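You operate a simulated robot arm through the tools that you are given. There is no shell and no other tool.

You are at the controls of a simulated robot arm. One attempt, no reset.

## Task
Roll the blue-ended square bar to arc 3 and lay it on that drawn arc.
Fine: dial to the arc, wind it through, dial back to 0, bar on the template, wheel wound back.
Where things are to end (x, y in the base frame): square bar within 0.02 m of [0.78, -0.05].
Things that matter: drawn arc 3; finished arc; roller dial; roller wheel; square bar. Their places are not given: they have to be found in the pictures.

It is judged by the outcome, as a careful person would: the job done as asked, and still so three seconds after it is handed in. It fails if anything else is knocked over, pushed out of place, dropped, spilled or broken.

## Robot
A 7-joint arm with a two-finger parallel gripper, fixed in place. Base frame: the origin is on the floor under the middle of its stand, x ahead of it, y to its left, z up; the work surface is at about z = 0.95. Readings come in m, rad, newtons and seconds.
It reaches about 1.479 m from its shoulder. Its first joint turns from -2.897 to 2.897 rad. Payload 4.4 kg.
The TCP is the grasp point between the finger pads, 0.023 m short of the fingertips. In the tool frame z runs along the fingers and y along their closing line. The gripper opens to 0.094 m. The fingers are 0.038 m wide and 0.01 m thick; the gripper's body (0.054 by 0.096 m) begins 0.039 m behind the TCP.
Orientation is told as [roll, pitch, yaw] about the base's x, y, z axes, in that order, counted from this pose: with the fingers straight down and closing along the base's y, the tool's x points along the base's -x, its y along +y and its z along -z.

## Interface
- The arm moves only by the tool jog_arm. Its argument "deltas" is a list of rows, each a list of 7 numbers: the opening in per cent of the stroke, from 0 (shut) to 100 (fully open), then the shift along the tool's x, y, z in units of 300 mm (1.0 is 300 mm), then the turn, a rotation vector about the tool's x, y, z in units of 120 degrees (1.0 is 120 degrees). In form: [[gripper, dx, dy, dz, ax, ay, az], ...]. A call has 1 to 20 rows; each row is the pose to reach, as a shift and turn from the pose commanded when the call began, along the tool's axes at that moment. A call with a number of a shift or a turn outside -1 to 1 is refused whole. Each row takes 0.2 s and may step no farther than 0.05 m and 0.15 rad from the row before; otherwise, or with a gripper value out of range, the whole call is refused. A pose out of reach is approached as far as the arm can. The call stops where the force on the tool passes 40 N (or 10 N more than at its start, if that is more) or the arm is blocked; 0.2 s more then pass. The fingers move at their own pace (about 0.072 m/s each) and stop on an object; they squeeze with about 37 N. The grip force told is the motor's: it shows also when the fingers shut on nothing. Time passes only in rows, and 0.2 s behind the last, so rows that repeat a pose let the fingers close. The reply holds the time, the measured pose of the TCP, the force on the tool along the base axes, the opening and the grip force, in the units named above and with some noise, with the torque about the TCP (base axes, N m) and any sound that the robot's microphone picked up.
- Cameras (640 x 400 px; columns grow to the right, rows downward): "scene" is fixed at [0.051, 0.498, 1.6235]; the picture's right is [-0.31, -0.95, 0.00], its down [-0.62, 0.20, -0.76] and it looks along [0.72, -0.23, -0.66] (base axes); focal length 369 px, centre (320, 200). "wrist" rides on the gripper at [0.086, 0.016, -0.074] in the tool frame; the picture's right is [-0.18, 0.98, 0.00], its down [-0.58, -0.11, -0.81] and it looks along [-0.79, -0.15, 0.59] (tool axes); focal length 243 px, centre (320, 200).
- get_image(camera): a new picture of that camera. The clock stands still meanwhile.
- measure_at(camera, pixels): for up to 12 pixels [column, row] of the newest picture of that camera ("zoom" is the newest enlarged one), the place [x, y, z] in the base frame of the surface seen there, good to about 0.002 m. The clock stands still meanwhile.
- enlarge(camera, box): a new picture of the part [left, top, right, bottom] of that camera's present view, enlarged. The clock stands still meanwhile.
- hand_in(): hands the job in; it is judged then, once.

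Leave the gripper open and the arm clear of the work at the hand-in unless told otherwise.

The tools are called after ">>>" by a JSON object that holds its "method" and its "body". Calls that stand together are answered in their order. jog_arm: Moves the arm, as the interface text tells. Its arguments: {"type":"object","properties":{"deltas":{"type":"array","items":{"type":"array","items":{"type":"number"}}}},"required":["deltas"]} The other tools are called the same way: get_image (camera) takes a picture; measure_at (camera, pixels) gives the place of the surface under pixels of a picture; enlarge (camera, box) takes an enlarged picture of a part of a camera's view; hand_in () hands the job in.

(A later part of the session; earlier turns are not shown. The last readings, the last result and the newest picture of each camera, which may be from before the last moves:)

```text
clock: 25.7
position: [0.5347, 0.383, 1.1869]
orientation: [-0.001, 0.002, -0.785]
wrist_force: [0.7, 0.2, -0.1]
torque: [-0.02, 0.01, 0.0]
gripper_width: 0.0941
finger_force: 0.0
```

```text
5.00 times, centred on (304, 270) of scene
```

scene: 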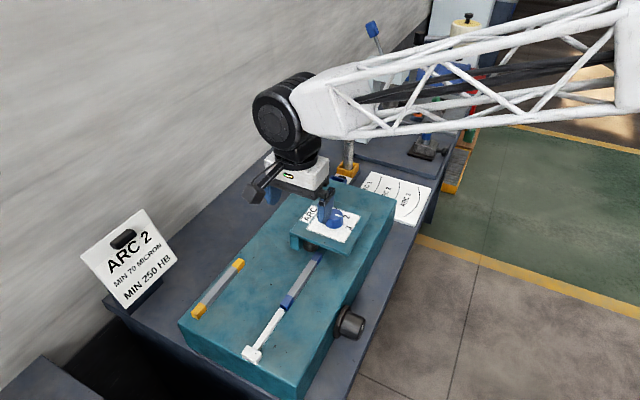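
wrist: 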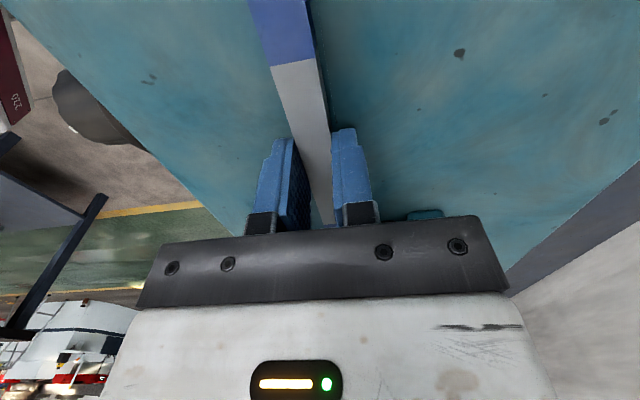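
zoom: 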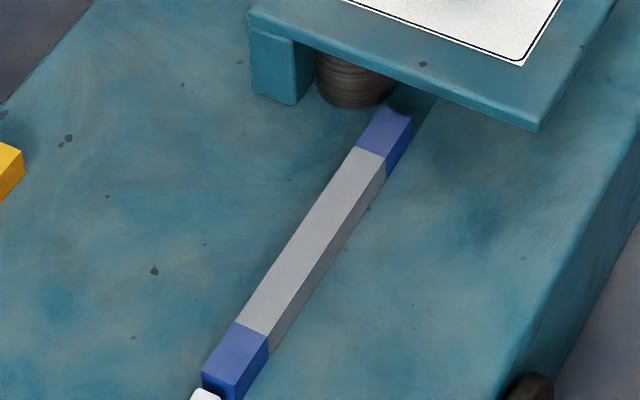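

The bar is lined up with the pusher. Next is the wheel: a horizontal knob about 52 mm thick on the side face, axis about (0.412, 0.286, 0.903), pointing toward the robot, with its white mark up. I'll move above it at yaw +45° so the fingers can close across it, and take a closer look.

>>> {"method": "jog_arm", "body": {"deltas": [[100, 0.006, -0.044, 0.026, 0, 0, -0.068], [100, 0.011, -0.087, 0.053, 0, 0, -0.136], [100, 0.017, -0.131, 0.079, 0, 0, -0.205], [100, 0.022, -0.175, 0.105, 0, 0, -0.273], [100, 0.028, -0.218, 0.132, 0, 0, -0.341], [100, 0.033, -0.262, 0.158, 0, 0, -0.409], [100, 0.039, -0.305, 0.185, 0, 0, -0.477], [100, 0.044, -0.349, 0.211, 0, 0, -0.545], [100, 0.05, -0.393, 0.237, 0, 0, -0.614], [100, 0.055, -0.436, 0.264, 0, 0, -0.682], [100, 0.061, -0.48, 0.29, 0, 0, -0.75]]}}

>>> {"method": "get_image", "body": {"camera": "wrist"}}

>>> {"method": "get_image", "body": {"camera": "scene"}}

```text
clock: 28.1
position: [0.42, 0.2958, 1.0999]
orientation: [0.002, 0.0, 0.784]
wrist_force: [0.8, 1.4, 0.4]
torque: [-0.03, 0.02, -0.01]
gripper_width: 0.094
finger_force: 0.0
```

```text
taken
```

wrist: 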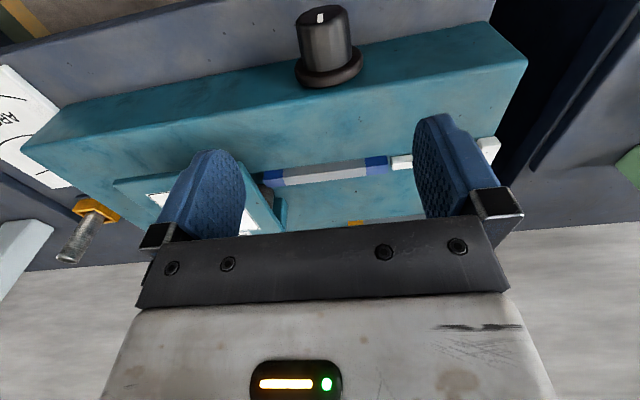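

```text
taken
```

scene: 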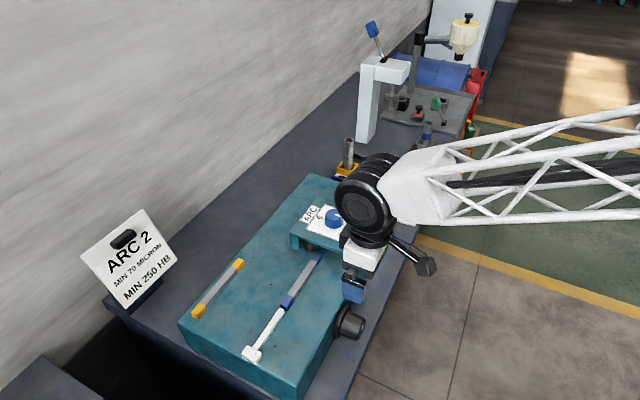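

>>> {"method": "enlarge", "body": {"camera": "wrist", "box": [272, 0, 384, 90]}}

>>> {"method": "measure_at", "body": {"camera": "wrist", "pixels": [[320, 14], [320, 19], [320, 24], [301, 20], [338, 14], [326, 45], [304, 45], [347, 40], [327, 65], [300, 65], [355, 60], [328, 75]]}}

```text
4.44 times, centred on (328, 45) of wrist
```

zoom: 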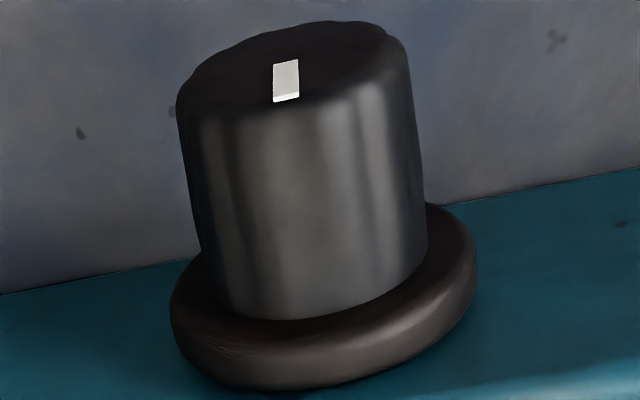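

```text
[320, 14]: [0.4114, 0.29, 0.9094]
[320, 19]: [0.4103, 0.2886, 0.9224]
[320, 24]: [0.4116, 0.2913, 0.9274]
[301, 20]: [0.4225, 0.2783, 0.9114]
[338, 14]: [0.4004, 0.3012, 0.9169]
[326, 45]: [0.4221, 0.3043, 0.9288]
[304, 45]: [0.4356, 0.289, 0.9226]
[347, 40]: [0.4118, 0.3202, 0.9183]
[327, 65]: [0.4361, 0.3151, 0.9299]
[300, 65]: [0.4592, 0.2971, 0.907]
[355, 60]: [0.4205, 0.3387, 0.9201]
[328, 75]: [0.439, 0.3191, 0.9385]
```

The wheel axis is near s=0.087 m along the machine direction at z≈0.902, with a radius of about 0.027 m. I'll lower the open fingers straddling it, keeping clear of the flange and the machine face.

>>> {"method": "jog_arm", "body": {"deltas": [[100, 0.0087, 0.002, 0.12, 0, 0, 0], [100, 0.0087, 0.002, 0.26, 0, 0, 0], [100, 0.0087, 0.002, 0.4, 0, 0, 0], [100, 0.0087, 0.002, 0.52, 0, 0, 0], [100, 0.0087, 0.002, 0.62, 0, 0, 0], [100, 0.0087, 0.002, 0.656, 0, 0, 0], [75, 0.0087, 0.002, 0.656, 0, 0, 0], [70, 0.0087, 0.002, 0.656, 0, 0, 0]]}}

>>> {"method": "get_image", "body": {"camera": "wrist"}}

>>> {"method": "get_image", "body": {"camera": "scene"}}

```text
clock: 29.6
position: [0.4182, 0.2949, 0.9043]
orientation: [0.003, -0.002, 0.784]
wrist_force: [0.4, 0.3, 2.8]
torque: [0.08, -0.14, 0.0]
gripper_width: 0.0706
finger_force: 0.1
stopped in row 7: the force on the tool passed its limit at 52 N (the readings are from after the stop); the commanded pose is now the measured one
```

```text
taken
```

wrist: 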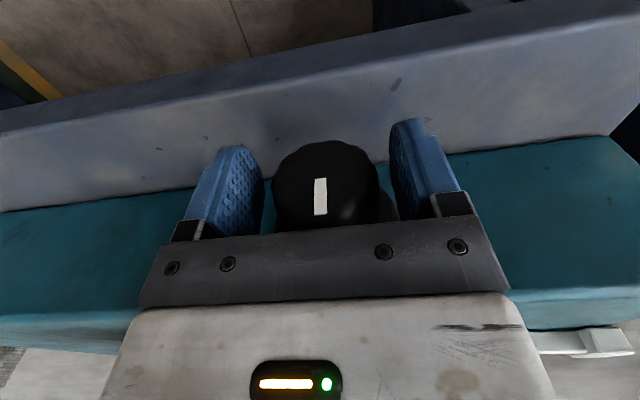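

```text
taken
```

scene: 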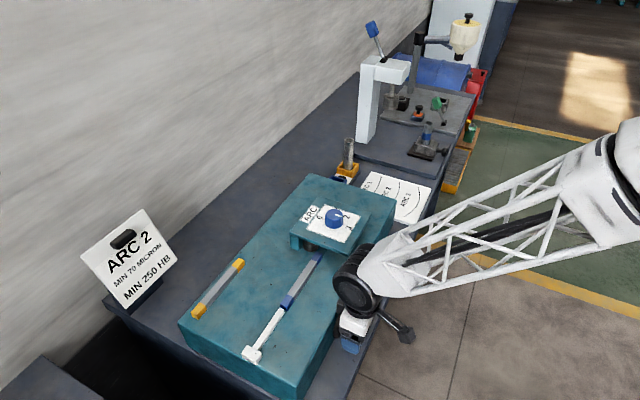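

The call stopped at 52 N just as the descent ended, with the residual force small. Something may have touched, so I'll look closely at the hand against the machine edge.

>>> {"method": "enlarge", "body": {"camera": "scene", "box": [300, 230, 428, 360]}}

>>> {"method": "measure_at", "body": {"camera": "scene", "pixels": [[340, 295], [350, 305], [365, 310], [345, 318], [360, 322], [335, 285], [343, 330], [358, 345], [370, 250], [345, 310], [378, 315], [400, 333]]}}

```text
3.08 times, centred on (364, 295) of scene
```

zoom: 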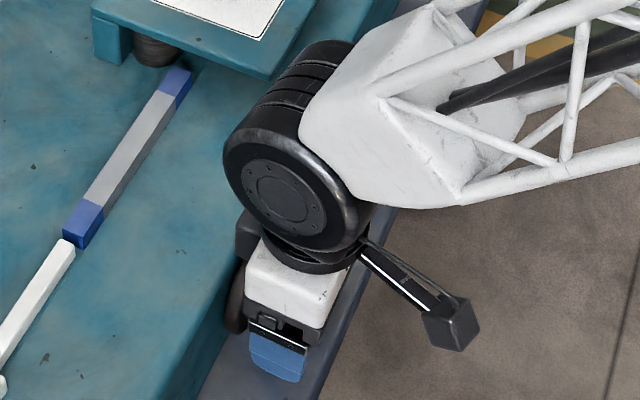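

```text
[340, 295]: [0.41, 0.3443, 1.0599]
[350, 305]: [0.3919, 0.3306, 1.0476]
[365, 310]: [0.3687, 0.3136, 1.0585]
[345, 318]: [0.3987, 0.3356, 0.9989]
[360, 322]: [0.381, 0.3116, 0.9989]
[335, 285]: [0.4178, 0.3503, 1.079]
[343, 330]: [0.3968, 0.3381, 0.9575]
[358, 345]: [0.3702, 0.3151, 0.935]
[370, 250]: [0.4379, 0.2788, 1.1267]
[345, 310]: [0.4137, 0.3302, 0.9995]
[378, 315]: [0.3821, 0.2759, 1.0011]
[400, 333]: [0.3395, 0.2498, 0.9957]
```

>>> {"method": "enlarge", "body": {"camera": "scene", "box": [332, 290, 388, 360]}}

>>> {"method": "measure_at", "body": {"camera": "zoom", "pixels": [[170, 40], [180, 70], [165, 100], [185, 130], [180, 170], [150, 250], [200, 100], [190, 50], [175, 100], [170, 200], [165, 150], [210, 130]]}}

```text
5.71 times, centred on (360, 325) of scene
```

zoom: 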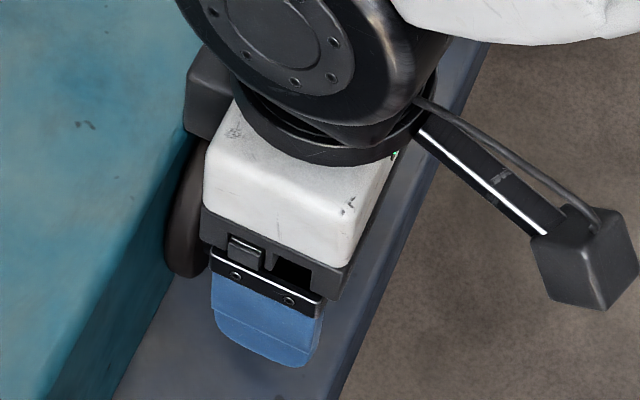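

```text
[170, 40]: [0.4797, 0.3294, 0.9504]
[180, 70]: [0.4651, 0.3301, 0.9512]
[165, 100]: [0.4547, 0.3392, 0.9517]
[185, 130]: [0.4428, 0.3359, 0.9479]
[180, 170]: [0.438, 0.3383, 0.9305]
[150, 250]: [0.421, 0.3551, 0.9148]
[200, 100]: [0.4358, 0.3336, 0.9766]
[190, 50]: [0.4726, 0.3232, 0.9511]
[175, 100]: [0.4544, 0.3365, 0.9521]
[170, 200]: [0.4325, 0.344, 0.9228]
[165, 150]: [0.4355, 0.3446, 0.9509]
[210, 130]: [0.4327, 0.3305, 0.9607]
```

A black block on the machine side of the hand, about 0.047 m behind the grasp point, rested on the machine's top edge. I'll rise, tilt the hand 30° outward from the machine, and approach the wheel diagonally so the block stays clear.

>>> {"method": "jog_arm", "body": {"deltas": [[85, 0, 0, -0.15, 0, 0, 0], [85, 0.04, 0, -0.3, 0, 0, 0], [85, 0.08, 0, -0.3, 0, -0.0625, 0], [85, 0.12, 0, -0.3, 0, -0.125, 0], [85, 0.162, 0, -0.29, 0, -0.1875, 0], [85, 0.162, 0, -0.252, 0, -0.25, 0], [85, 0.125, 0, -0.187, 0, -0.25, 0], [85, 0.087, 0, -0.122, 0, -0.25, 0]]}}

>>> {"method": "get_image", "body": {"camera": "wrist"}}

>>> {"method": "enlarge", "body": {"camera": "scene", "box": [300, 230, 428, 360]}}

```text
clock: 31.4
position: [0.3991, 0.2757, 0.9405]
orientation: [0.003, -0.527, 0.782]
wrist_force: [-0.3, 1.1, 0.8]
torque: [0.03, 0.02, -0.01]
gripper_width: 0.0798
finger_force: 0.1
```

```text
taken
```

wrist: 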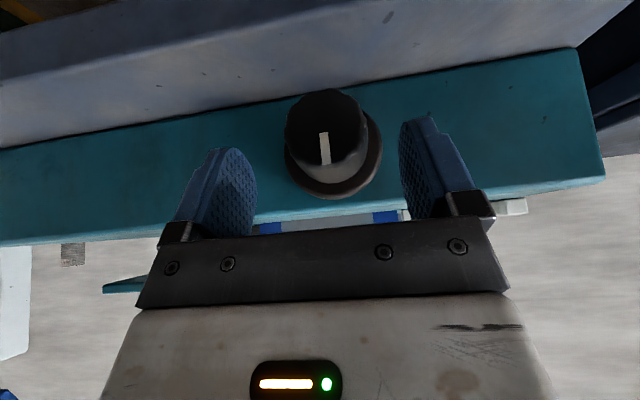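

```text
3.08 times, centred on (364, 295) of scene
```

zoom: 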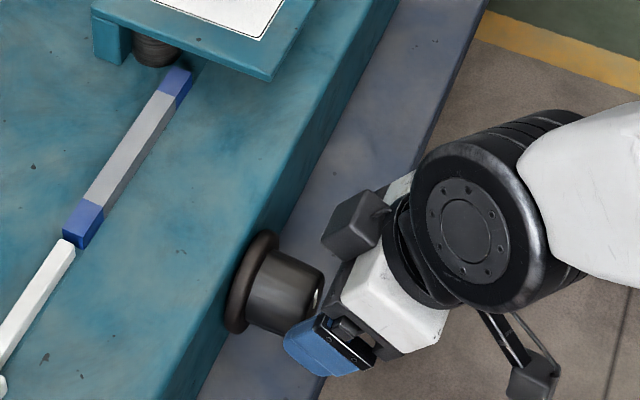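

The tilt works and nothing touches. I'll measure the bench edge and wheel again from here before the final approach.

>>> {"method": "measure_at", "body": {"camera": "zoom", "pixels": [[470, 30], [440, 110], [318, 385], [322, 370], [335, 225], [360, 240], [370, 205], [270, 290], [315, 300], [300, 270], [265, 235], [480, 20]]}}

>>> {"method": "measure_at", "body": {"camera": "wrist", "pixels": [[324, 135], [324, 148], [324, 162], [290, 130], [362, 130], [300, 160], [345, 160], [325, 172], [322, 110], [375, 150]]}}

```text
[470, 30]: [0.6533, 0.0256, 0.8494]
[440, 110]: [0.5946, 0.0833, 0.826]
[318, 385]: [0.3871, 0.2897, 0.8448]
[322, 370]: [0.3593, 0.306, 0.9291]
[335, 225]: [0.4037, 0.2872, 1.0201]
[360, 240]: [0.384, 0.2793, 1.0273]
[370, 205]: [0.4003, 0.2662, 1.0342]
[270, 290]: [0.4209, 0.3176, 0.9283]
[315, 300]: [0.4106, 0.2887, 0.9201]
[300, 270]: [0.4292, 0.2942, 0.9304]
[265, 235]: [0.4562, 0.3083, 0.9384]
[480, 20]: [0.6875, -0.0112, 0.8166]
```

```text
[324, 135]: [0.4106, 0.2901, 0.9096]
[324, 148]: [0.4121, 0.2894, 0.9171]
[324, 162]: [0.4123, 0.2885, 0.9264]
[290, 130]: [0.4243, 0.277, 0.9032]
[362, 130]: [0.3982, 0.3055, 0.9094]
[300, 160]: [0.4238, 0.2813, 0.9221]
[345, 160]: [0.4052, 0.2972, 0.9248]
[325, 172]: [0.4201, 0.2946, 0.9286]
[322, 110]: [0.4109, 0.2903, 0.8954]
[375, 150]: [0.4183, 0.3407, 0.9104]
```

The bench's front edge is at x+y≈0.678, so a hand pointing straight along the wheel axis would stay off the bench. I'll back off and try tilting the hand to fully horizontal, in line with the wheel axis.

>>> {"method": "jog_arm", "body": {"deltas": [[85, 0.05, 0, -0.08, 0, -0.03, 0], [85, 0.1, 0.001, -0.08, 0, -0.1, 0], [85, 0.15, 0.002, -0.05, 0, -0.17, 0], [85, 0.176, 0.003, -0.02, 0, -0.24, 0], [85, 0.176, 0.003, 0.01, 0, -0.31, 0], [85, 0.176, 0.003, 0.03, 0, -0.38, 0], [85, 0.176, 0.003, 0.046, 0, -0.44, 0], [85, 0.176, 0.003, 0.046, 0, -0.5, 0]]}}

>>> {"method": "get_image", "body": {"camera": "wrist"}}

>>> {"method": "get_image", "body": {"camera": "scene"}}

```text
clock: 33.2
position: [0.3715, 0.2515, 0.9027]
orientation: [2.886, -1.566, -2.106]
wrist_force: [1.0, -0.4, -0.2]
torque: [0.02, 0.0, 0.0]
gripper_width: 0.0799
finger_force: 0.0
```

```text
taken
```

wrist: 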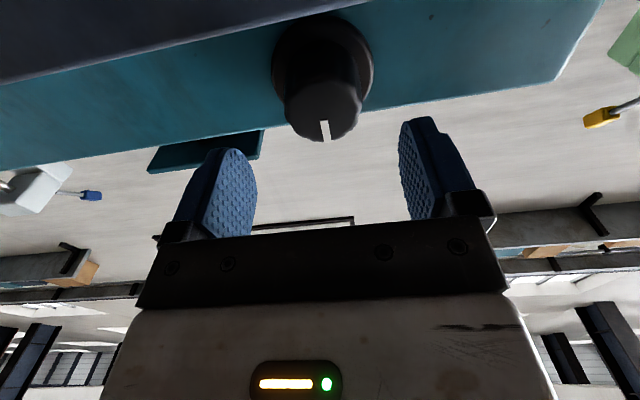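

```text
taken
```

scene: 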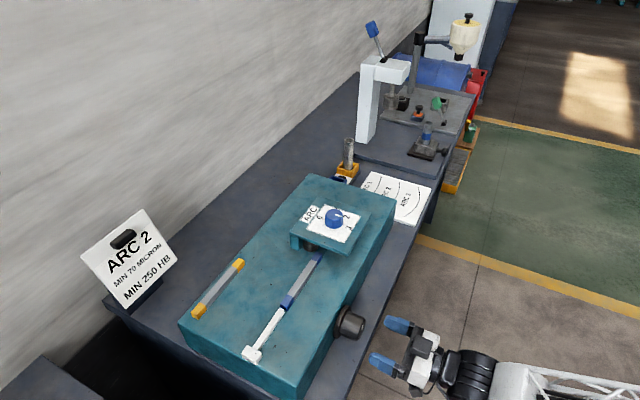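

The hand is now horizontal, in line with the wheel axis. I'll measure the wheel's end face from this close view to centre on it.

>>> {"method": "enlarge", "body": {"camera": "wrist", "box": [256, 10, 384, 150]}}

>>> {"method": "measure_at", "body": {"camera": "wrist", "pixels": [[324, 124], [325, 136], [322, 105], [290, 105], [356, 100], [320, 92], [300, 130], [348, 130], [305, 85], [345, 85], [289, 80], [352, 70]]}}

```text
2.86 times, centred on (320, 80) of wrist
```

zoom: 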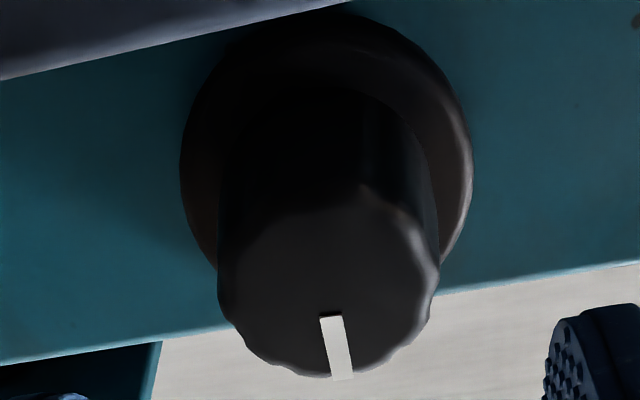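

```text
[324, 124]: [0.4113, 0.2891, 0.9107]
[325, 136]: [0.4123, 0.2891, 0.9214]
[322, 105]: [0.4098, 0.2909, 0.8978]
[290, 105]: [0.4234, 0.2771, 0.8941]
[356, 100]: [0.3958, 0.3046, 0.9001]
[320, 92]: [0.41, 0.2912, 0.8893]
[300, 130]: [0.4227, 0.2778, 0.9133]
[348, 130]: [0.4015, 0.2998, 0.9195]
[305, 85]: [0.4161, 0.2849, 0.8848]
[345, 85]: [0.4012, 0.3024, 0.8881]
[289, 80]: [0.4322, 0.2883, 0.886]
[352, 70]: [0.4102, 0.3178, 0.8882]
```

Centred within 1–2 mm. I'll move straight in 0.063 m along the tool axis with the fingers open around the wheel knob, then check.

>>> {"method": "jog_arm", "body": {"deltas": [[85, 0, 0, 0.07, 0, 0, 0], [85, 0, 0, 0.14, 0, 0, 0], [85, 0, 0, 0.19, 0, 0, 0], [85, 0, 0, 0.21, 0, 0, 0]]}}

>>> {"method": "get_image", "body": {"camera": "wrist"}}

>>> {"method": "enlarge", "body": {"camera": "scene", "box": [300, 260, 460, 390]}}

```text
clock: 34.2
position: [0.4153, 0.295, 0.9017]
orientation: [2.703, -1.566, -1.921]
wrist_force: [0.0, 0.6, 0.4]
torque: [-0.01, 0.0, 0.01]
gripper_width: 0.0798
finger_force: 0.1
```

```text
taken
```

wrist: 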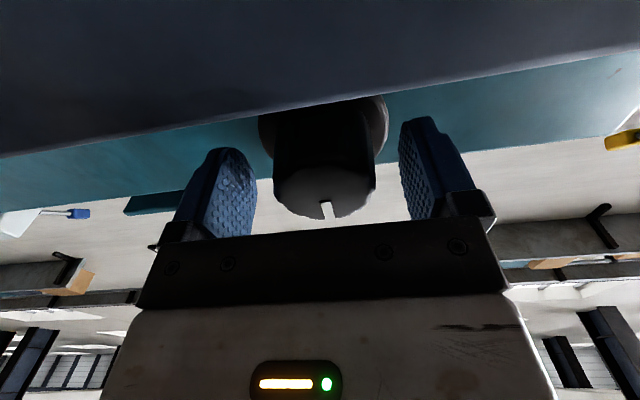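

```text
3.08 times, centred on (380, 325) of scene
```

zoom: 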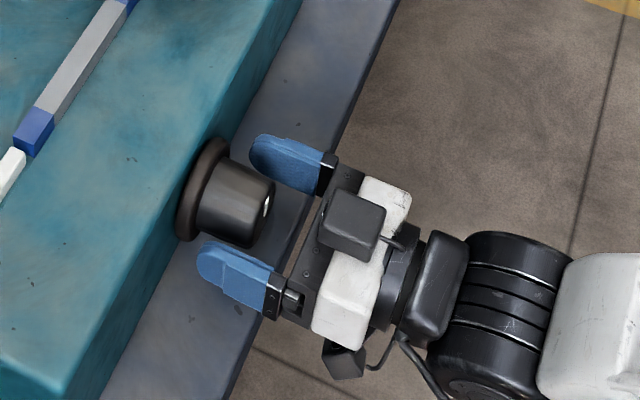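

The fingers straddle the wheel knob cleanly. I'll close on it.

>>> {"method": "jog_arm", "body": {"deltas": [[60, 0, 0, 0, 0, 0, 0], [0, 0, 0, 0, 0, 0, 0], [0, 0, 0, 0, 0, 0, 0], [0, 0, 0, 0, 0, 0, 0]]}}

```text
clock: 35.0
position: [0.4157, 0.295, 0.902]
orientation: [-3.023, -1.567, -2.475]
wrist_force: [-9.2, 15.1, -2.0]
torque: [-0.14, 0.19, 0.61]
gripper_width: 0.0503
finger_force: 44.7
stopped in row 3: the force on the tool passed its limit at 42 N (the readings are from after the stop); the commanded pose is now the measured one
```

>>> {"method": "jog_arm", "body": {"deltas": [[0, 0, 0.002, 0, 0, 0, 0], [0, 0, 0.002, 0, 0, 0, 0]]}}

```text
clock: 35.6
position: [0.4159, 0.2947, 0.9018]
orientation: [2.822, -1.567, -2.039]
wrist_force: [2.8, 0.5, 1.8]
torque: [0.36, -0.32, -0.11]
gripper_width: 0.0501
finger_force: 45.3
```

The grip is balanced now. I'll try a small clockwise turn, seen from the robot side, about 18°.

>>> {"method": "jog_arm", "body": {"deltas": [[0, 0, 0, 0, 0, 0, 0.03], [0, 0, 0, 0, 0, 0, 0.06], [0, 0, 0, 0, 0, 0, 0.09], [0, 0, 0, 0, 0, 0, 0.12], [0, 0, 0, 0, 0, 0, 0.15]]}}

>>> {"method": "get_image", "body": {"camera": "scene"}}

>>> {"method": "get_image", "body": {"camera": "wrist"}}

```text
clock: 36.8
position: [0.4153, 0.2951, 0.9025]
orientation: [1.582, -1.257, -0.791]
wrist_force: [-18.4, 13.5, 6.9]
torque: [0.05, -0.13, 0.65]
gripper_width: 0.05
finger_force: 45.0
```

```text
taken
```

scene: 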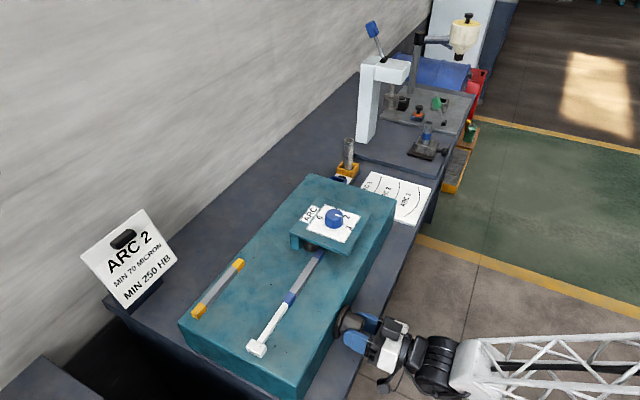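

```text
taken
```

wrist: 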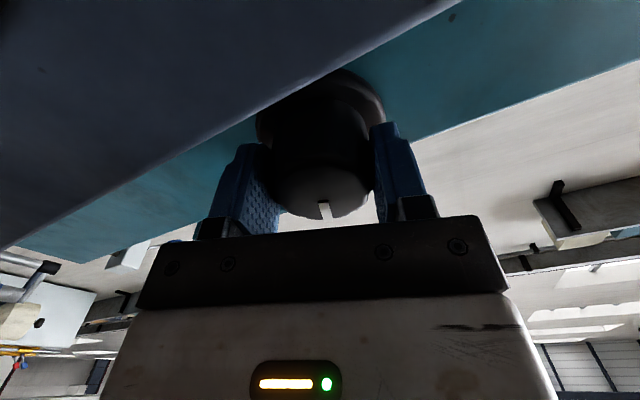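

The pusher block moved forward, from about (252,353) to (257,348), so clockwise is the feeding direction. I'll measure how far it went.

>>> {"method": "enlarge", "body": {"camera": "scene", "box": [230, 240, 358, 370]}}

>>> {"method": "measure_at", "body": {"camera": "zoom", "pixels": [[140, 310], [165, 325], [230, 190], [225, 200], [250, 165], [320, 60], [120, 330], [110, 345]]}}

```text
3.08 times, centred on (294, 305) of scene
```

zoom: 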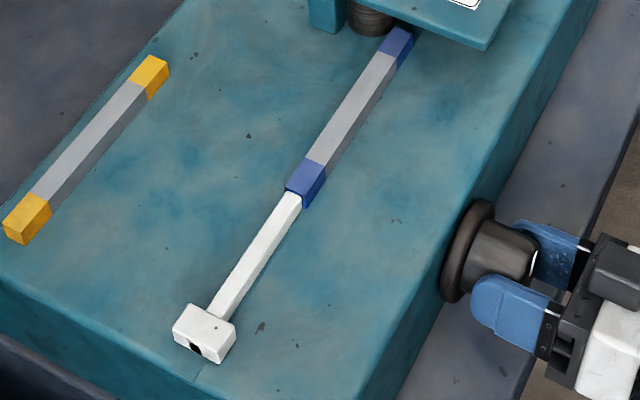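

```text
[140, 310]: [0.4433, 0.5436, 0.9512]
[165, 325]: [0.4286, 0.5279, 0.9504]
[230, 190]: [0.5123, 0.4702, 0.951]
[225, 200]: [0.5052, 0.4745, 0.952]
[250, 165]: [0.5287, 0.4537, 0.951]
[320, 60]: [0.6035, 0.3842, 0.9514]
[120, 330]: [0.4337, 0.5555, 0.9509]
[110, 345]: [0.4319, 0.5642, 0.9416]
```

The wheel axis seems about 2.6 mm above the grasp point, so I'll turn along a small arc about the true axis to keep side forces low.

>>> {"method": "jog_arm", "body": {"deltas": [[0, -0.0001, 0.0038, 0, 0, 0, 0.04], [0, -0.0003, 0.0049, 0, 0, 0, 0.1], [0, -0.0006, 0.0059, 0, 0, 0, 0.16], [0, -0.0011, 0.0069, 0, 0, 0, 0.22], [0, -0.0017, 0.0078, 0, 0, 0, 0.28], [0, -0.0017, 0.0078, 0, 0, 0, 0.3]]}}

>>> {"method": "get_image", "body": {"camera": "scene"}}

>>> {"method": "get_image", "body": {"camera": "wrist"}}

```text
clock: 38.2
position: [0.4139, 0.296, 0.9044]
orientation: [1.576, -0.628, -0.787]
wrist_force: [-0.9, -2.3, 2.0]
torque: [-0.06, -0.03, 0.1]
gripper_width: 0.0501
finger_force: 44.8
```

```text
taken
```

scene: 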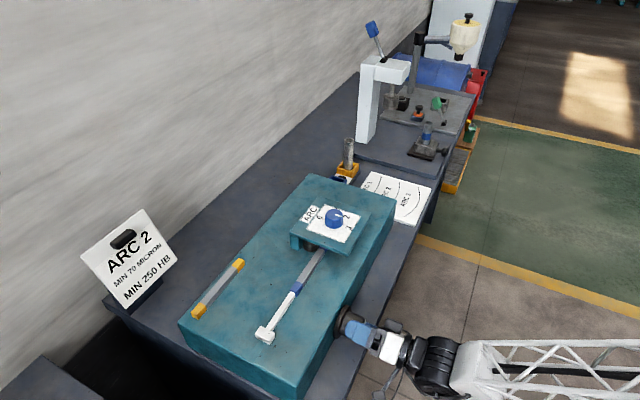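

```text
taken
```

wrist: 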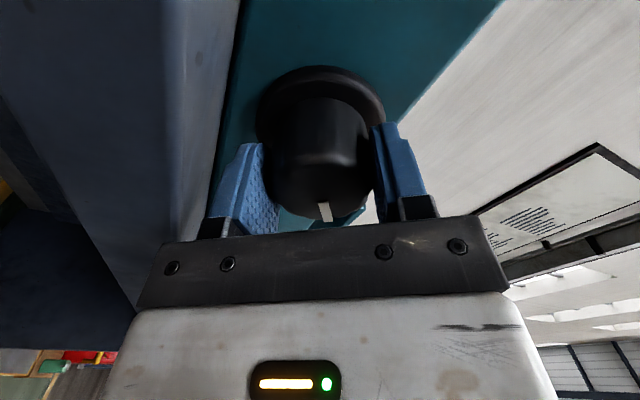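

Forces are near zero and the bar is feeding under the plate. I'll continue clockwise.

>>> {"method": "jog_arm", "body": {"deltas": [[0, -0.0001, 0.0011, 0, 0, 0, 0.06], [0, -0.0003, 0.0022, 0, 0, 0, 0.12], [0, -0.0006, 0.0032, 0, 0, 0, 0.18], [0, -0.0011, 0.0042, 0, 0, 0, 0.24], [0, -0.0017, 0.0051, 0, 0, 0, 0.3], [0, -0.0024, 0.006, 0, 0, 0, 0.36], [0, -0.0032, 0.0067, 0, 0, 0, 0.42]]}}

>>> {"method": "get_image", "body": {"camera": "scene"}}

>>> {"method": "get_image", "body": {"camera": "wrist"}}

```text
clock: 39.8
position: [0.4138, 0.2966, 0.9047]
orientation: [1.573, 0.252, -0.784]
wrist_force: [2.3, -4.0, -1.1]
torque: [-0.07, 0.05, -0.28]
gripper_width: 0.0504
finger_force: 45.0
```

```text
taken
```

scene: 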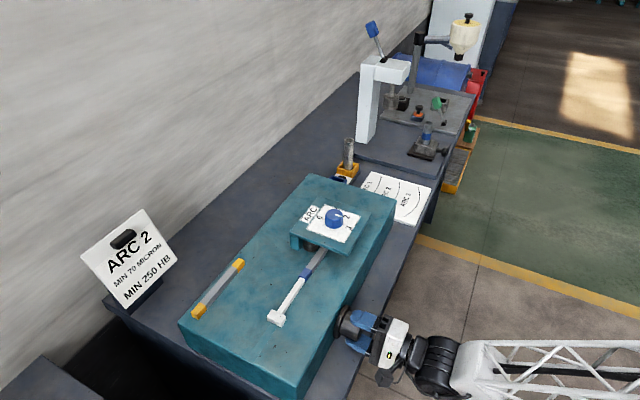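

```text
taken
```

wrist: 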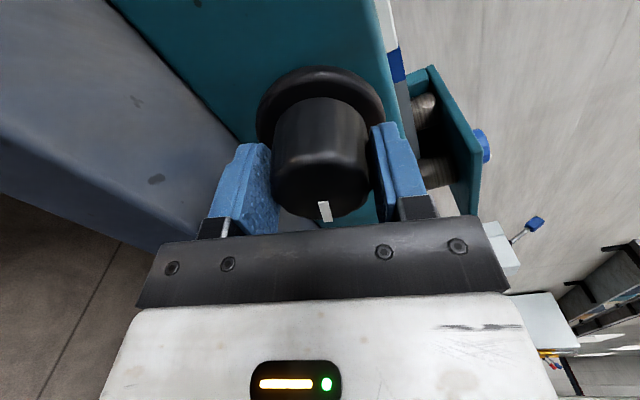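

It's feeding smoothly, with the wheel at about 104°. I'll continue clockwise.

>>> {"method": "jog_arm", "body": {"deltas": [[0, -0.0001, 0.0011, 0, 0, 0, 0.06], [0, -0.0003, 0.0022, 0, 0, 0, 0.12], [0, -0.0006, 0.0032, 0, 0, 0, 0.18], [0, -0.0011, 0.0042, 0, 0, 0, 0.24], [0, -0.0017, 0.0051, 0, 0, 0, 0.3], [0, -0.0024, 0.006, 0, 0, 0, 0.36], [0, -0.0032, 0.0067, 0, 0, 0, 0.42]]}}

>>> {"method": "get_image", "body": {"camera": "scene"}}

>>> {"method": "get_image", "body": {"camera": "wrist"}}

```text
clock: 41.4
position: [0.4145, 0.2952, 0.908]
orientation: [1.58, 1.134, -0.776]
wrist_force: [0.1, 0.8, 2.4]
torque: [0.24, -0.3, -0.07]
gripper_width: 0.0504
finger_force: 44.8
```

```text
taken
```

scene: 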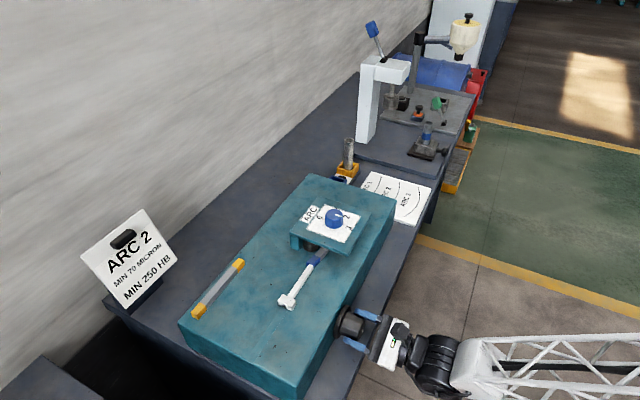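

```text
taken
```

wrist: 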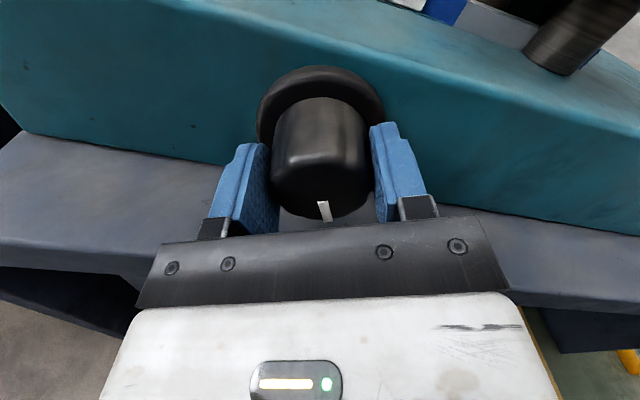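

The wheel is at about 155° and the bar is mostly under the rollers. I'll continue.

>>> {"method": "jog_arm", "body": {"deltas": [[0, -0.0001, 0.0011, 0, 0, 0, 0.06], [0, -0.0003, 0.0022, 0, 0, 0, 0.12], [0, -0.0006, 0.0032, 0, 0, 0, 0.18], [0, -0.0011, 0.0042, 0, 0, 0, 0.24], [0, -0.0017, 0.0051, 0, 0, 0, 0.3], [0, -0.0024, 0.006, 0, 0, 0, 0.36], [0, -0.0032, 0.0067, 0, 0, 0, 0.42]]}}

>>> {"method": "get_image", "body": {"camera": "scene"}}

>>> {"method": "get_image", "body": {"camera": "wrist"}}

```text
clock: 43.0
position: [0.417, 0.2935, 0.907]
orientation: [-1.577, 1.129, 2.351]
wrist_force: [-10.0, -3.5, 6.8]
torque: [0.09, -0.12, 0.06]
gripper_width: 0.0504
finger_force: 44.7
```

```text
taken
```

scene: 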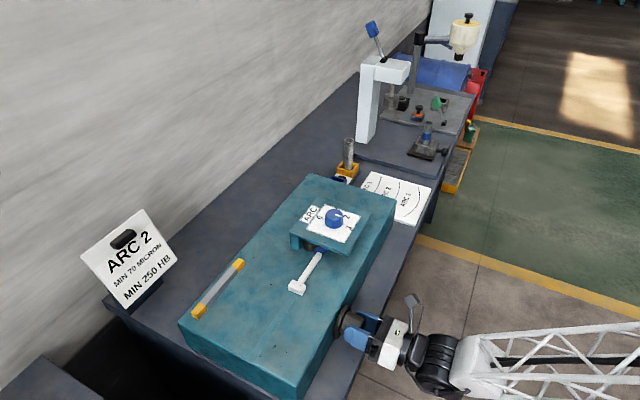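

```text
taken
```

wrist: 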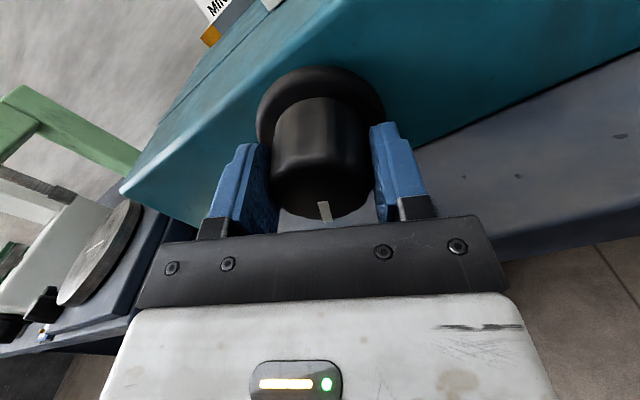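

The wheel is at about 205° and the bar is fully under the plate. I'll continue clockwise.

>>> {"method": "jog_arm", "body": {"deltas": [[0, -0.0001, 0.0011, 0, 0, 0, 0.06], [0, -0.0003, 0.0022, 0, 0, 0, 0.12], [0, -0.0006, 0.0032, 0, 0, 0, 0.18], [0, -0.0011, 0.0042, 0, 0, 0, 0.24], [0, -0.0017, 0.0051, 0, 0, 0, 0.3]]}}

>>> {"method": "get_image", "body": {"camera": "scene"}}

>>> {"method": "get_image", "body": {"camera": "wrist"}}

```text
clock: 44.2
position: [0.4168, 0.2934, 0.9076]
orientation: [-1.575, 0.498, 2.356]
wrist_force: [-11.8, -19.9, 9.1]
torque: [0.19, -0.2, -0.05]
gripper_width: 0.0503
finger_force: 45.0
```

```text
taken
```

scene: 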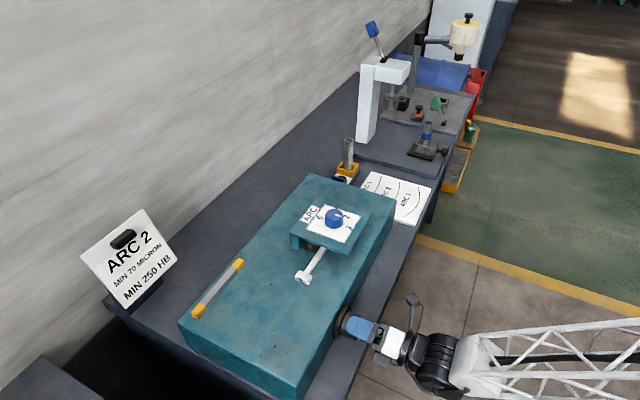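

```text
taken
```

wrist: 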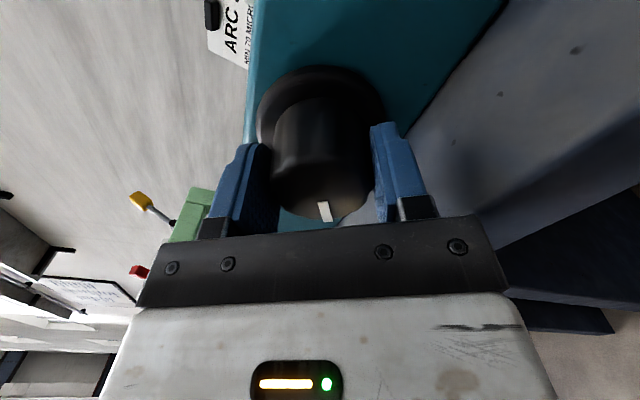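

>>> {"method": "jog_arm", "body": {"deltas": [[0, -0.0001, 0.0011, -0.002, 0, 0, 0.05], [0, -0.0003, 0.0022, -0.002, 0, 0, 0.1], [0, -0.0006, 0.0032, -0.002, 0, 0, 0.15], [0, -0.0011, 0.0042, -0.002, 0, 0, 0.2], [0, -0.0017, 0.0051, -0.002, 0, 0, 0.25]]}}

>>> {"method": "get_image", "body": {"camera": "scene"}}

>>> {"method": "get_image", "body": {"camera": "wrist"}}

```text
clock: 45.2
position: [0.4172, 0.2929, 0.9045]
orientation: [-1.572, 0.065, 2.357]
wrist_force: [14.9, 8.4, -10.7]
torque: [-0.29, 0.25, -0.19]
gripper_width: 0.0501
finger_force: 45.0
stopped in row 5: the force on the tool passed its limit at 43 N (the readings are from after the stop); the commanded pose is now the measured one
```

```text
taken
```

scene: 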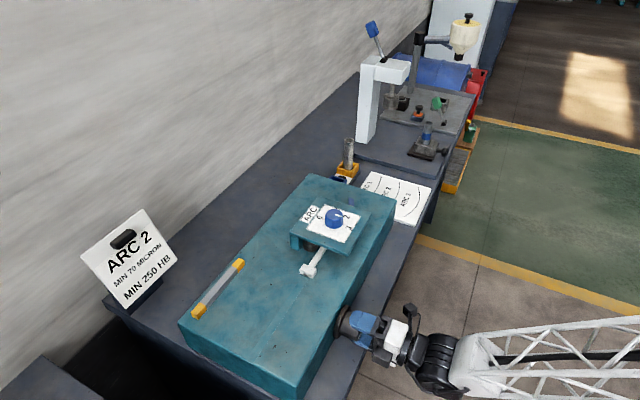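

```text
taken
```

wrist: 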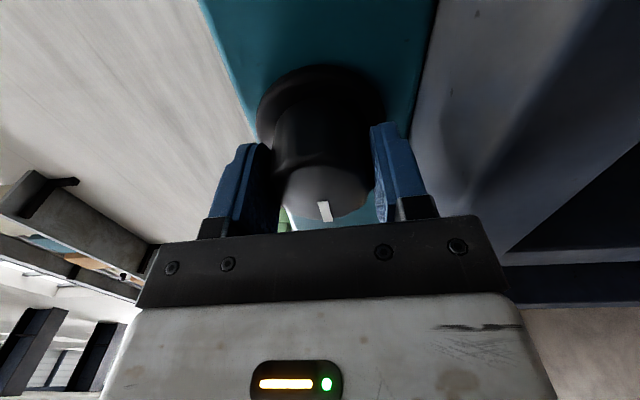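

The wheel is at about 266° and the call stopped at 43 N, mostly a push along the axis. I'll zoom in on the machine exit to see the bar.

>>> {"method": "enlarge", "body": {"camera": "scene", "box": [270, 170, 398, 290]}}

```text
3.33 times, centred on (334, 230) of scene
```

zoom: 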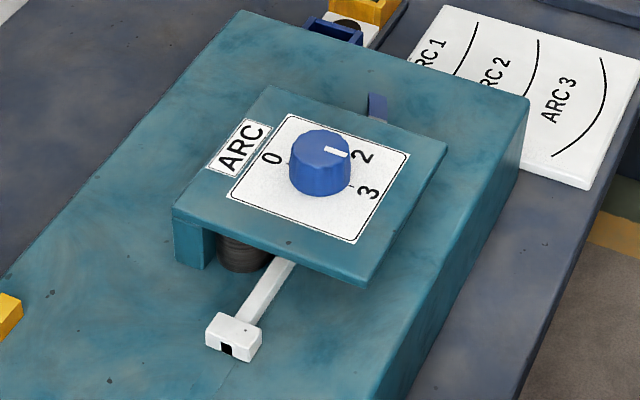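

The blue end is emerging, curved, beyond the plate. I'll relieve the axial load and keep turning gently.

>>> {"method": "jog_arm", "body": {"deltas": [[0, 0, 0.0012, 0.0015, 0, 0, 0], [0, -0.0001, 0.002, 0.0015, 0, 0, 0.04], [0, -0.0002, 0.0027, 0.0015, 0, 0, 0.08], [0, -0.0004, 0.0034, 0.0015, 0, 0, 0.12], [0, -0.0006, 0.004, 0.0015, 0, 0, 0.16], [0, -0.0008, 0.0046, 0.0015, 0, 0, 0.2]]}}

>>> {"method": "enlarge", "body": {"camera": "scene", "box": [270, 170, 398, 290]}}

```text
clock: 46.5
position: [0.4168, 0.293, 0.9045]
orientation: [-1.575, -0.274, 2.358]
wrist_force: [-11.2, -16.7, 6.8]
torque: [0.32, -0.31, -0.02]
gripper_width: 0.05
finger_force: 45.1
stopped in row 6: the force on the tool passed its limit at 41 N (the readings are from after the stop); the commanded pose is now the measured one
```

```text
3.33 times, centred on (334, 230) of scene
```

zoom: 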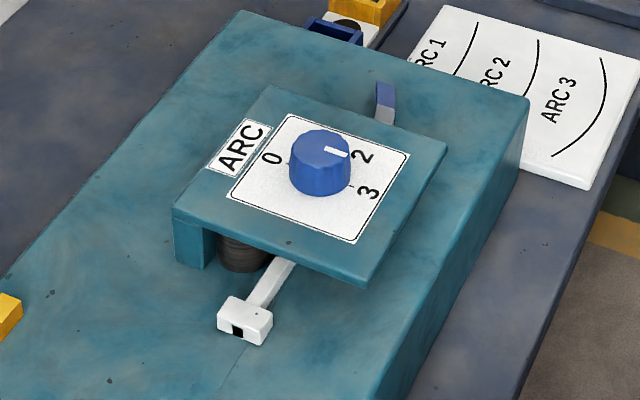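

>>> {"method": "jog_arm", "body": {"deltas": [[0, 0, 0, -0.001, 0, 0, 0], [0, -0.0001, 0.0005, -0.001, 0, 0, 0.04], [0, -0.0002, 0.001, -0.001, 0, 0, 0.08], [0, -0.0004, 0.0017, -0.001, 0, 0, 0.12], [0, -0.0006, 0.0024, -0.001, 0, 0, 0.16], [0, -0.0008, 0.003, -0.001, 0, 0, 0.2]]}}

>>> {"method": "enlarge", "body": {"camera": "scene", "box": [270, 170, 398, 290]}}

>>> {"method": "get_image", "body": {"camera": "scene"}}

```text
clock: 47.9
position: [0.4159, 0.2945, 0.9028]
orientation: [-1.574, -0.695, 2.36]
wrist_force: [7.2, -9.4, -4.4]
torque: [-0.23, 0.18, -0.41]
gripper_width: 0.0503
finger_force: 44.9
```

```text
3.33 times, centred on (334, 230) of scene
```

zoom: 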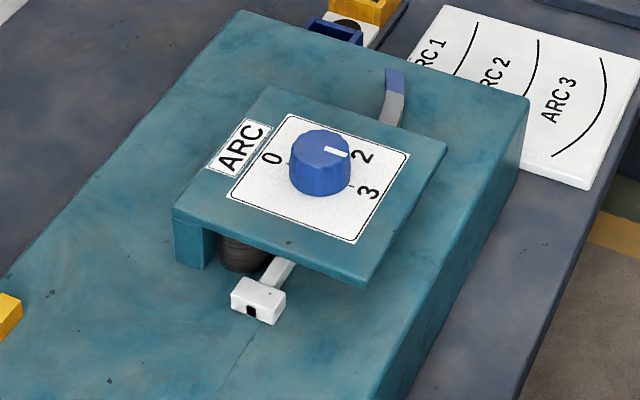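

```text
taken
```

scene: 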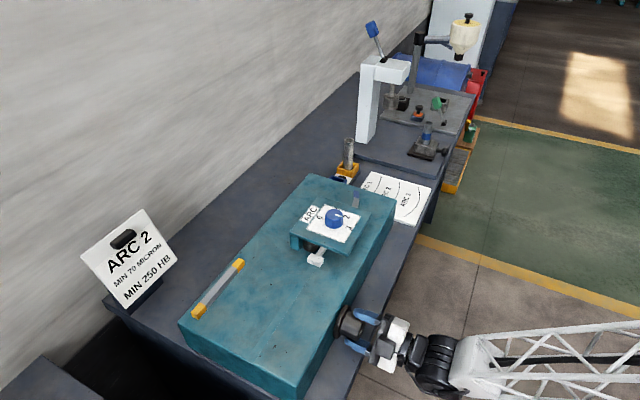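

Wheel at about 310° and still feeding freely. I'll go on.

>>> {"method": "jog_arm", "body": {"deltas": [[0, 0.001, -0.0003, 0, 0, 0, 0.04], [0, 0.0008, 0.0002, 0, 0, 0, 0.08], [0, 0.0006, 0.0007, 0, 0, 0, 0.12], [0, 0.0004, 0.0013, 0, 0, 0, 0.16], [0, 0.0002, 0.002, 0, 0, 0, 0.2]]}}

>>> {"method": "enlarge", "body": {"camera": "scene", "box": [270, 170, 398, 290]}}

```text
clock: 49.1
position: [0.4151, 0.2927, 0.9021]
orientation: [-1.572, -1.112, 2.361]
wrist_force: [-2.0, 20.1, -18.7]
torque: [-1.11, -0.31, 0.23]
gripper_width: 0.0502
finger_force: 45.4
```

```text
3.33 times, centred on (334, 230) of scene
```

zoom: 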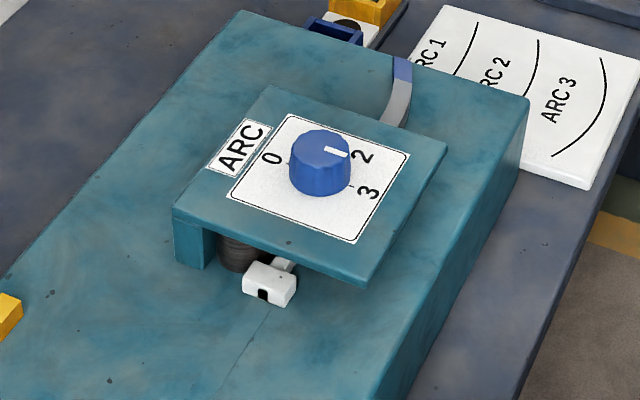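

>>> {"method": "measure_at", "body": {"camera": "zoom", "pixels": [[270, 275], [255, 275], [285, 285], [402, 65], [400, 85], [395, 115], [385, 120], [280, 262]]}}

>>> {"method": "get_image", "body": {"camera": "wrist"}}

```text
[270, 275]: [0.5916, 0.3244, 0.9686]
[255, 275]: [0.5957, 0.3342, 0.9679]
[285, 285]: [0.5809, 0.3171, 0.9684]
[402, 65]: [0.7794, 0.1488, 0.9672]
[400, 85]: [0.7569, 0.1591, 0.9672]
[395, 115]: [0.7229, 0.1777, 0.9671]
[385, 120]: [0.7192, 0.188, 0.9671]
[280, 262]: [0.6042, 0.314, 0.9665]
```

```text
taken
```

wrist: 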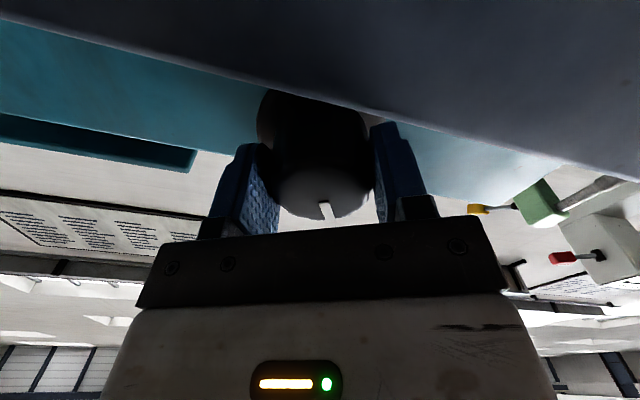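

The pusher has moved 0.268 m and its tip is past the rollers. A torque of about 1 N m now opposes turning, so I'll nudge a little more to see whether this is the end stop.

>>> {"method": "jog_arm", "body": {"deltas": [[0, 0, 0, 0, 0, 0, 0.02], [0, 0, 0, 0, 0, 0, 0.04], [0, 0, 0, 0, 0, 0, 0.06]]}}

>>> {"method": "get_image", "body": {"camera": "wrist"}}

>>> {"method": "enlarge", "body": {"camera": "scene", "box": [270, 170, 398, 290]}}

```text
clock: 49.9
position: [0.4162, 0.2941, 0.9011]
orientation: [-1.576, -1.237, 2.362]
wrist_force: [-22.1, 18.3, -27.2]
torque: [-1.02, 0.03, 0.73]
gripper_width: 0.0494
finger_force: 45.0
```

```text
taken
```

wrist: 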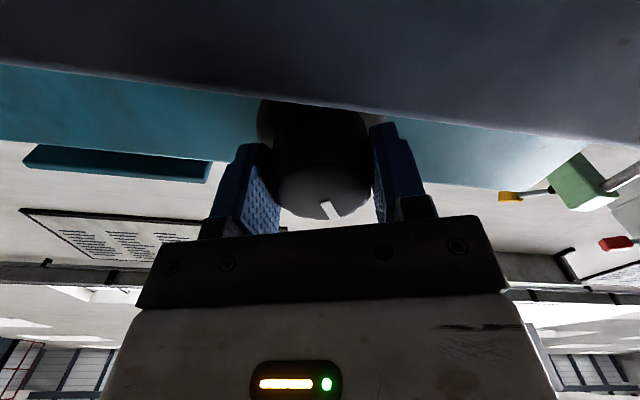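

```text
3.33 times, centred on (334, 230) of scene
```

zoom: 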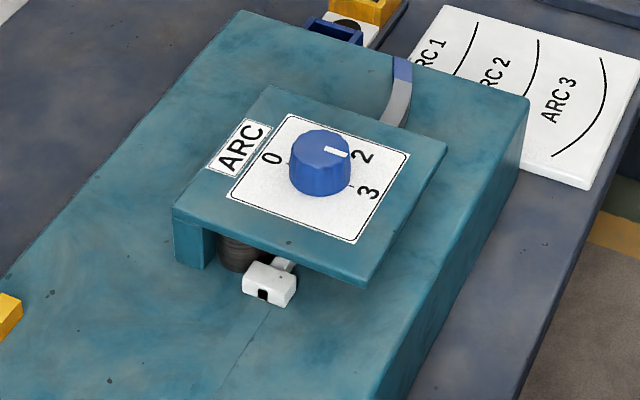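

The pusher didn't move and the mark slipped slightly in the fingers, so the wheel is at its end stop and the bar is wound through. I'll release the wheel and back straight out, following the listed order with the dial next.

>>> {"method": "jog_arm", "body": {"deltas": [[50, 0, 0, 0, 0, 0, 0], [85, 0, 0, 0, 0, 0, 0], [85, 0, 0, 0, 0, 0, 0], [85, 0, 0, -0.1, 0, 0, 0], [85, 0, 0, -0.2, 0, 0, 0], [85, 0, 0, -0.33, 0, 0, 0]]}}

>>> {"method": "get_image", "body": {"camera": "wrist"}}

>>> {"method": "get_image", "body": {"camera": "scene"}}

```text
clock: 51.3
position: [0.3475, 0.2235, 0.9033]
orientation: [-1.585, -1.237, 2.368]
wrist_force: [0.1, -0.2, 0.9]
torque: [0.0, 0.02, -0.03]
gripper_width: 0.0797
finger_force: 0.0
```

```text
taken
```

wrist: 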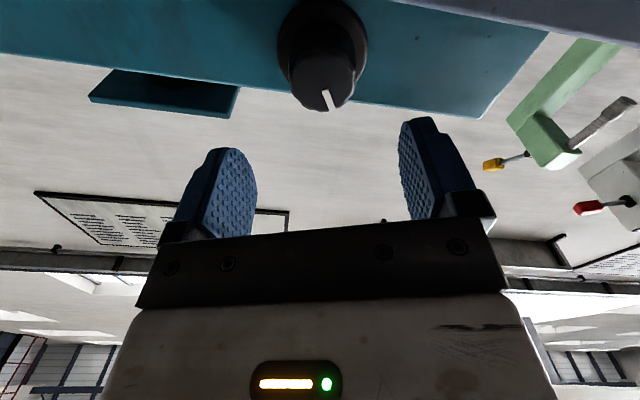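

```text
taken
```

scene: 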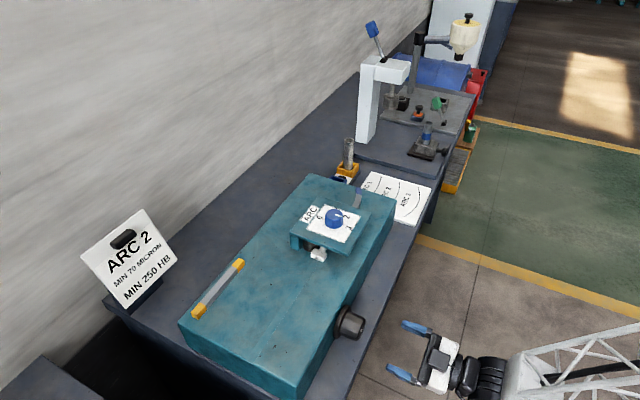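

The wheel is released. Now I'll bring the hand back upright while rising about 0.25 m, clear of the bench.

>>> {"method": "jog_arm", "body": {"deltas": [[85, -0.0716, -0.0246, 0, -0.0222, 0.0645, 0], [85, -0.1433, -0.0493, 0, -0.0444, 0.1289, 0], [85, -0.2149, -0.0739, 0, -0.0665, 0.1934, 0], [85, -0.2865, -0.0985, 0, -0.0887, 0.2578, 0], [85, -0.3582, -0.1232, 0, -0.1109, 0.3223, 0], [85, -0.4298, -0.1478, 0, -0.1331, 0.3867, 0], [85, -0.5015, -0.1725, 0, -0.1553, 0.4512, 0], [85, -0.5731, -0.1971, 0, -0.1775, 0.5156, 0], [85, -0.6447, -0.2217, 0, -0.1996, 0.5801, 0], [85, -0.7164, -0.2464, 0, -0.2218, 0.6445, 0], [85, -0.788, -0.271, 0, -0.244, 0.709, 0]]}}

>>> {"method": "get_image", "body": {"camera": "wrist"}}

>>> {"method": "get_image", "body": {"camera": "scene"}}

```text
clock: 53.9
position: [0.3614, 0.2771, 1.1741]
orientation: [-0.317, -0.251, 1.159]
wrist_force: [0.2, -0.6, -1.0]
torque: [0.01, -0.01, -0.02]
gripper_width: 0.0798
finger_force: 0.1
out of reach, approached as far as the arm can: row 3, 4, 5, 6, 7, 8, 9, 10, 11
stopped in row 11: the arm was blocked; the commanded pose is now the measured one
```

```text
taken
```

wrist: 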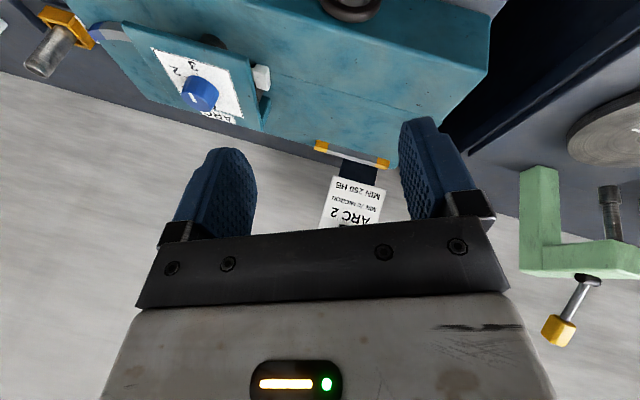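

```text
taken
```

scene: 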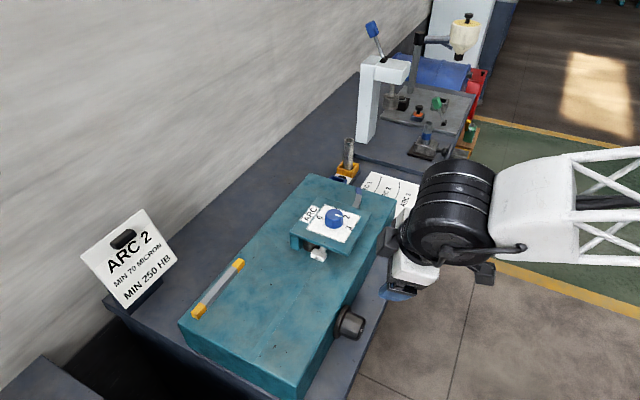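

The last wrist joint is at its limit, so the hand is still about 23° off vertical. I'll unwind it by turning -108° about the tool axis in this free space.

>>> {"method": "jog_arm", "body": {"deltas": [[85, 0, 0, 0, 0, 0, -0.069], [85, 0, 0, 0, 0, 0, -0.138], [85, 0, 0, 0, 0, 0, -0.207], [85, 0, 0, 0, 0, 0, -0.276], [85, 0, 0, 0, 0, 0, -0.345], [85, 0, 0, 0, 0, 0, -0.414], [85, 0, 0, 0, 0, 0, -0.483], [85, 0, 0, 0, 0, 0, -0.552], [85, 0, 0, 0, 0, 0, -0.621], [85, 0, 0, 0, 0, 0, -0.69], [85, 0, 0, 0, 0, 0, -0.759], [85, 0, 0, 0, 0, 0, -0.828], [85, 0, 0, 0, 0, 0, -0.897]]}}

```text
clock: 56.7
position: [0.3623, 0.2764, 1.1748]
orientation: [-0.158, 0.372, 2.968]
wrist_force: [0.8, 0.0, 0.1]
torque: [-0.01, 0.0, -0.01]
gripper_width: 0.0799
finger_force: 0.1
```

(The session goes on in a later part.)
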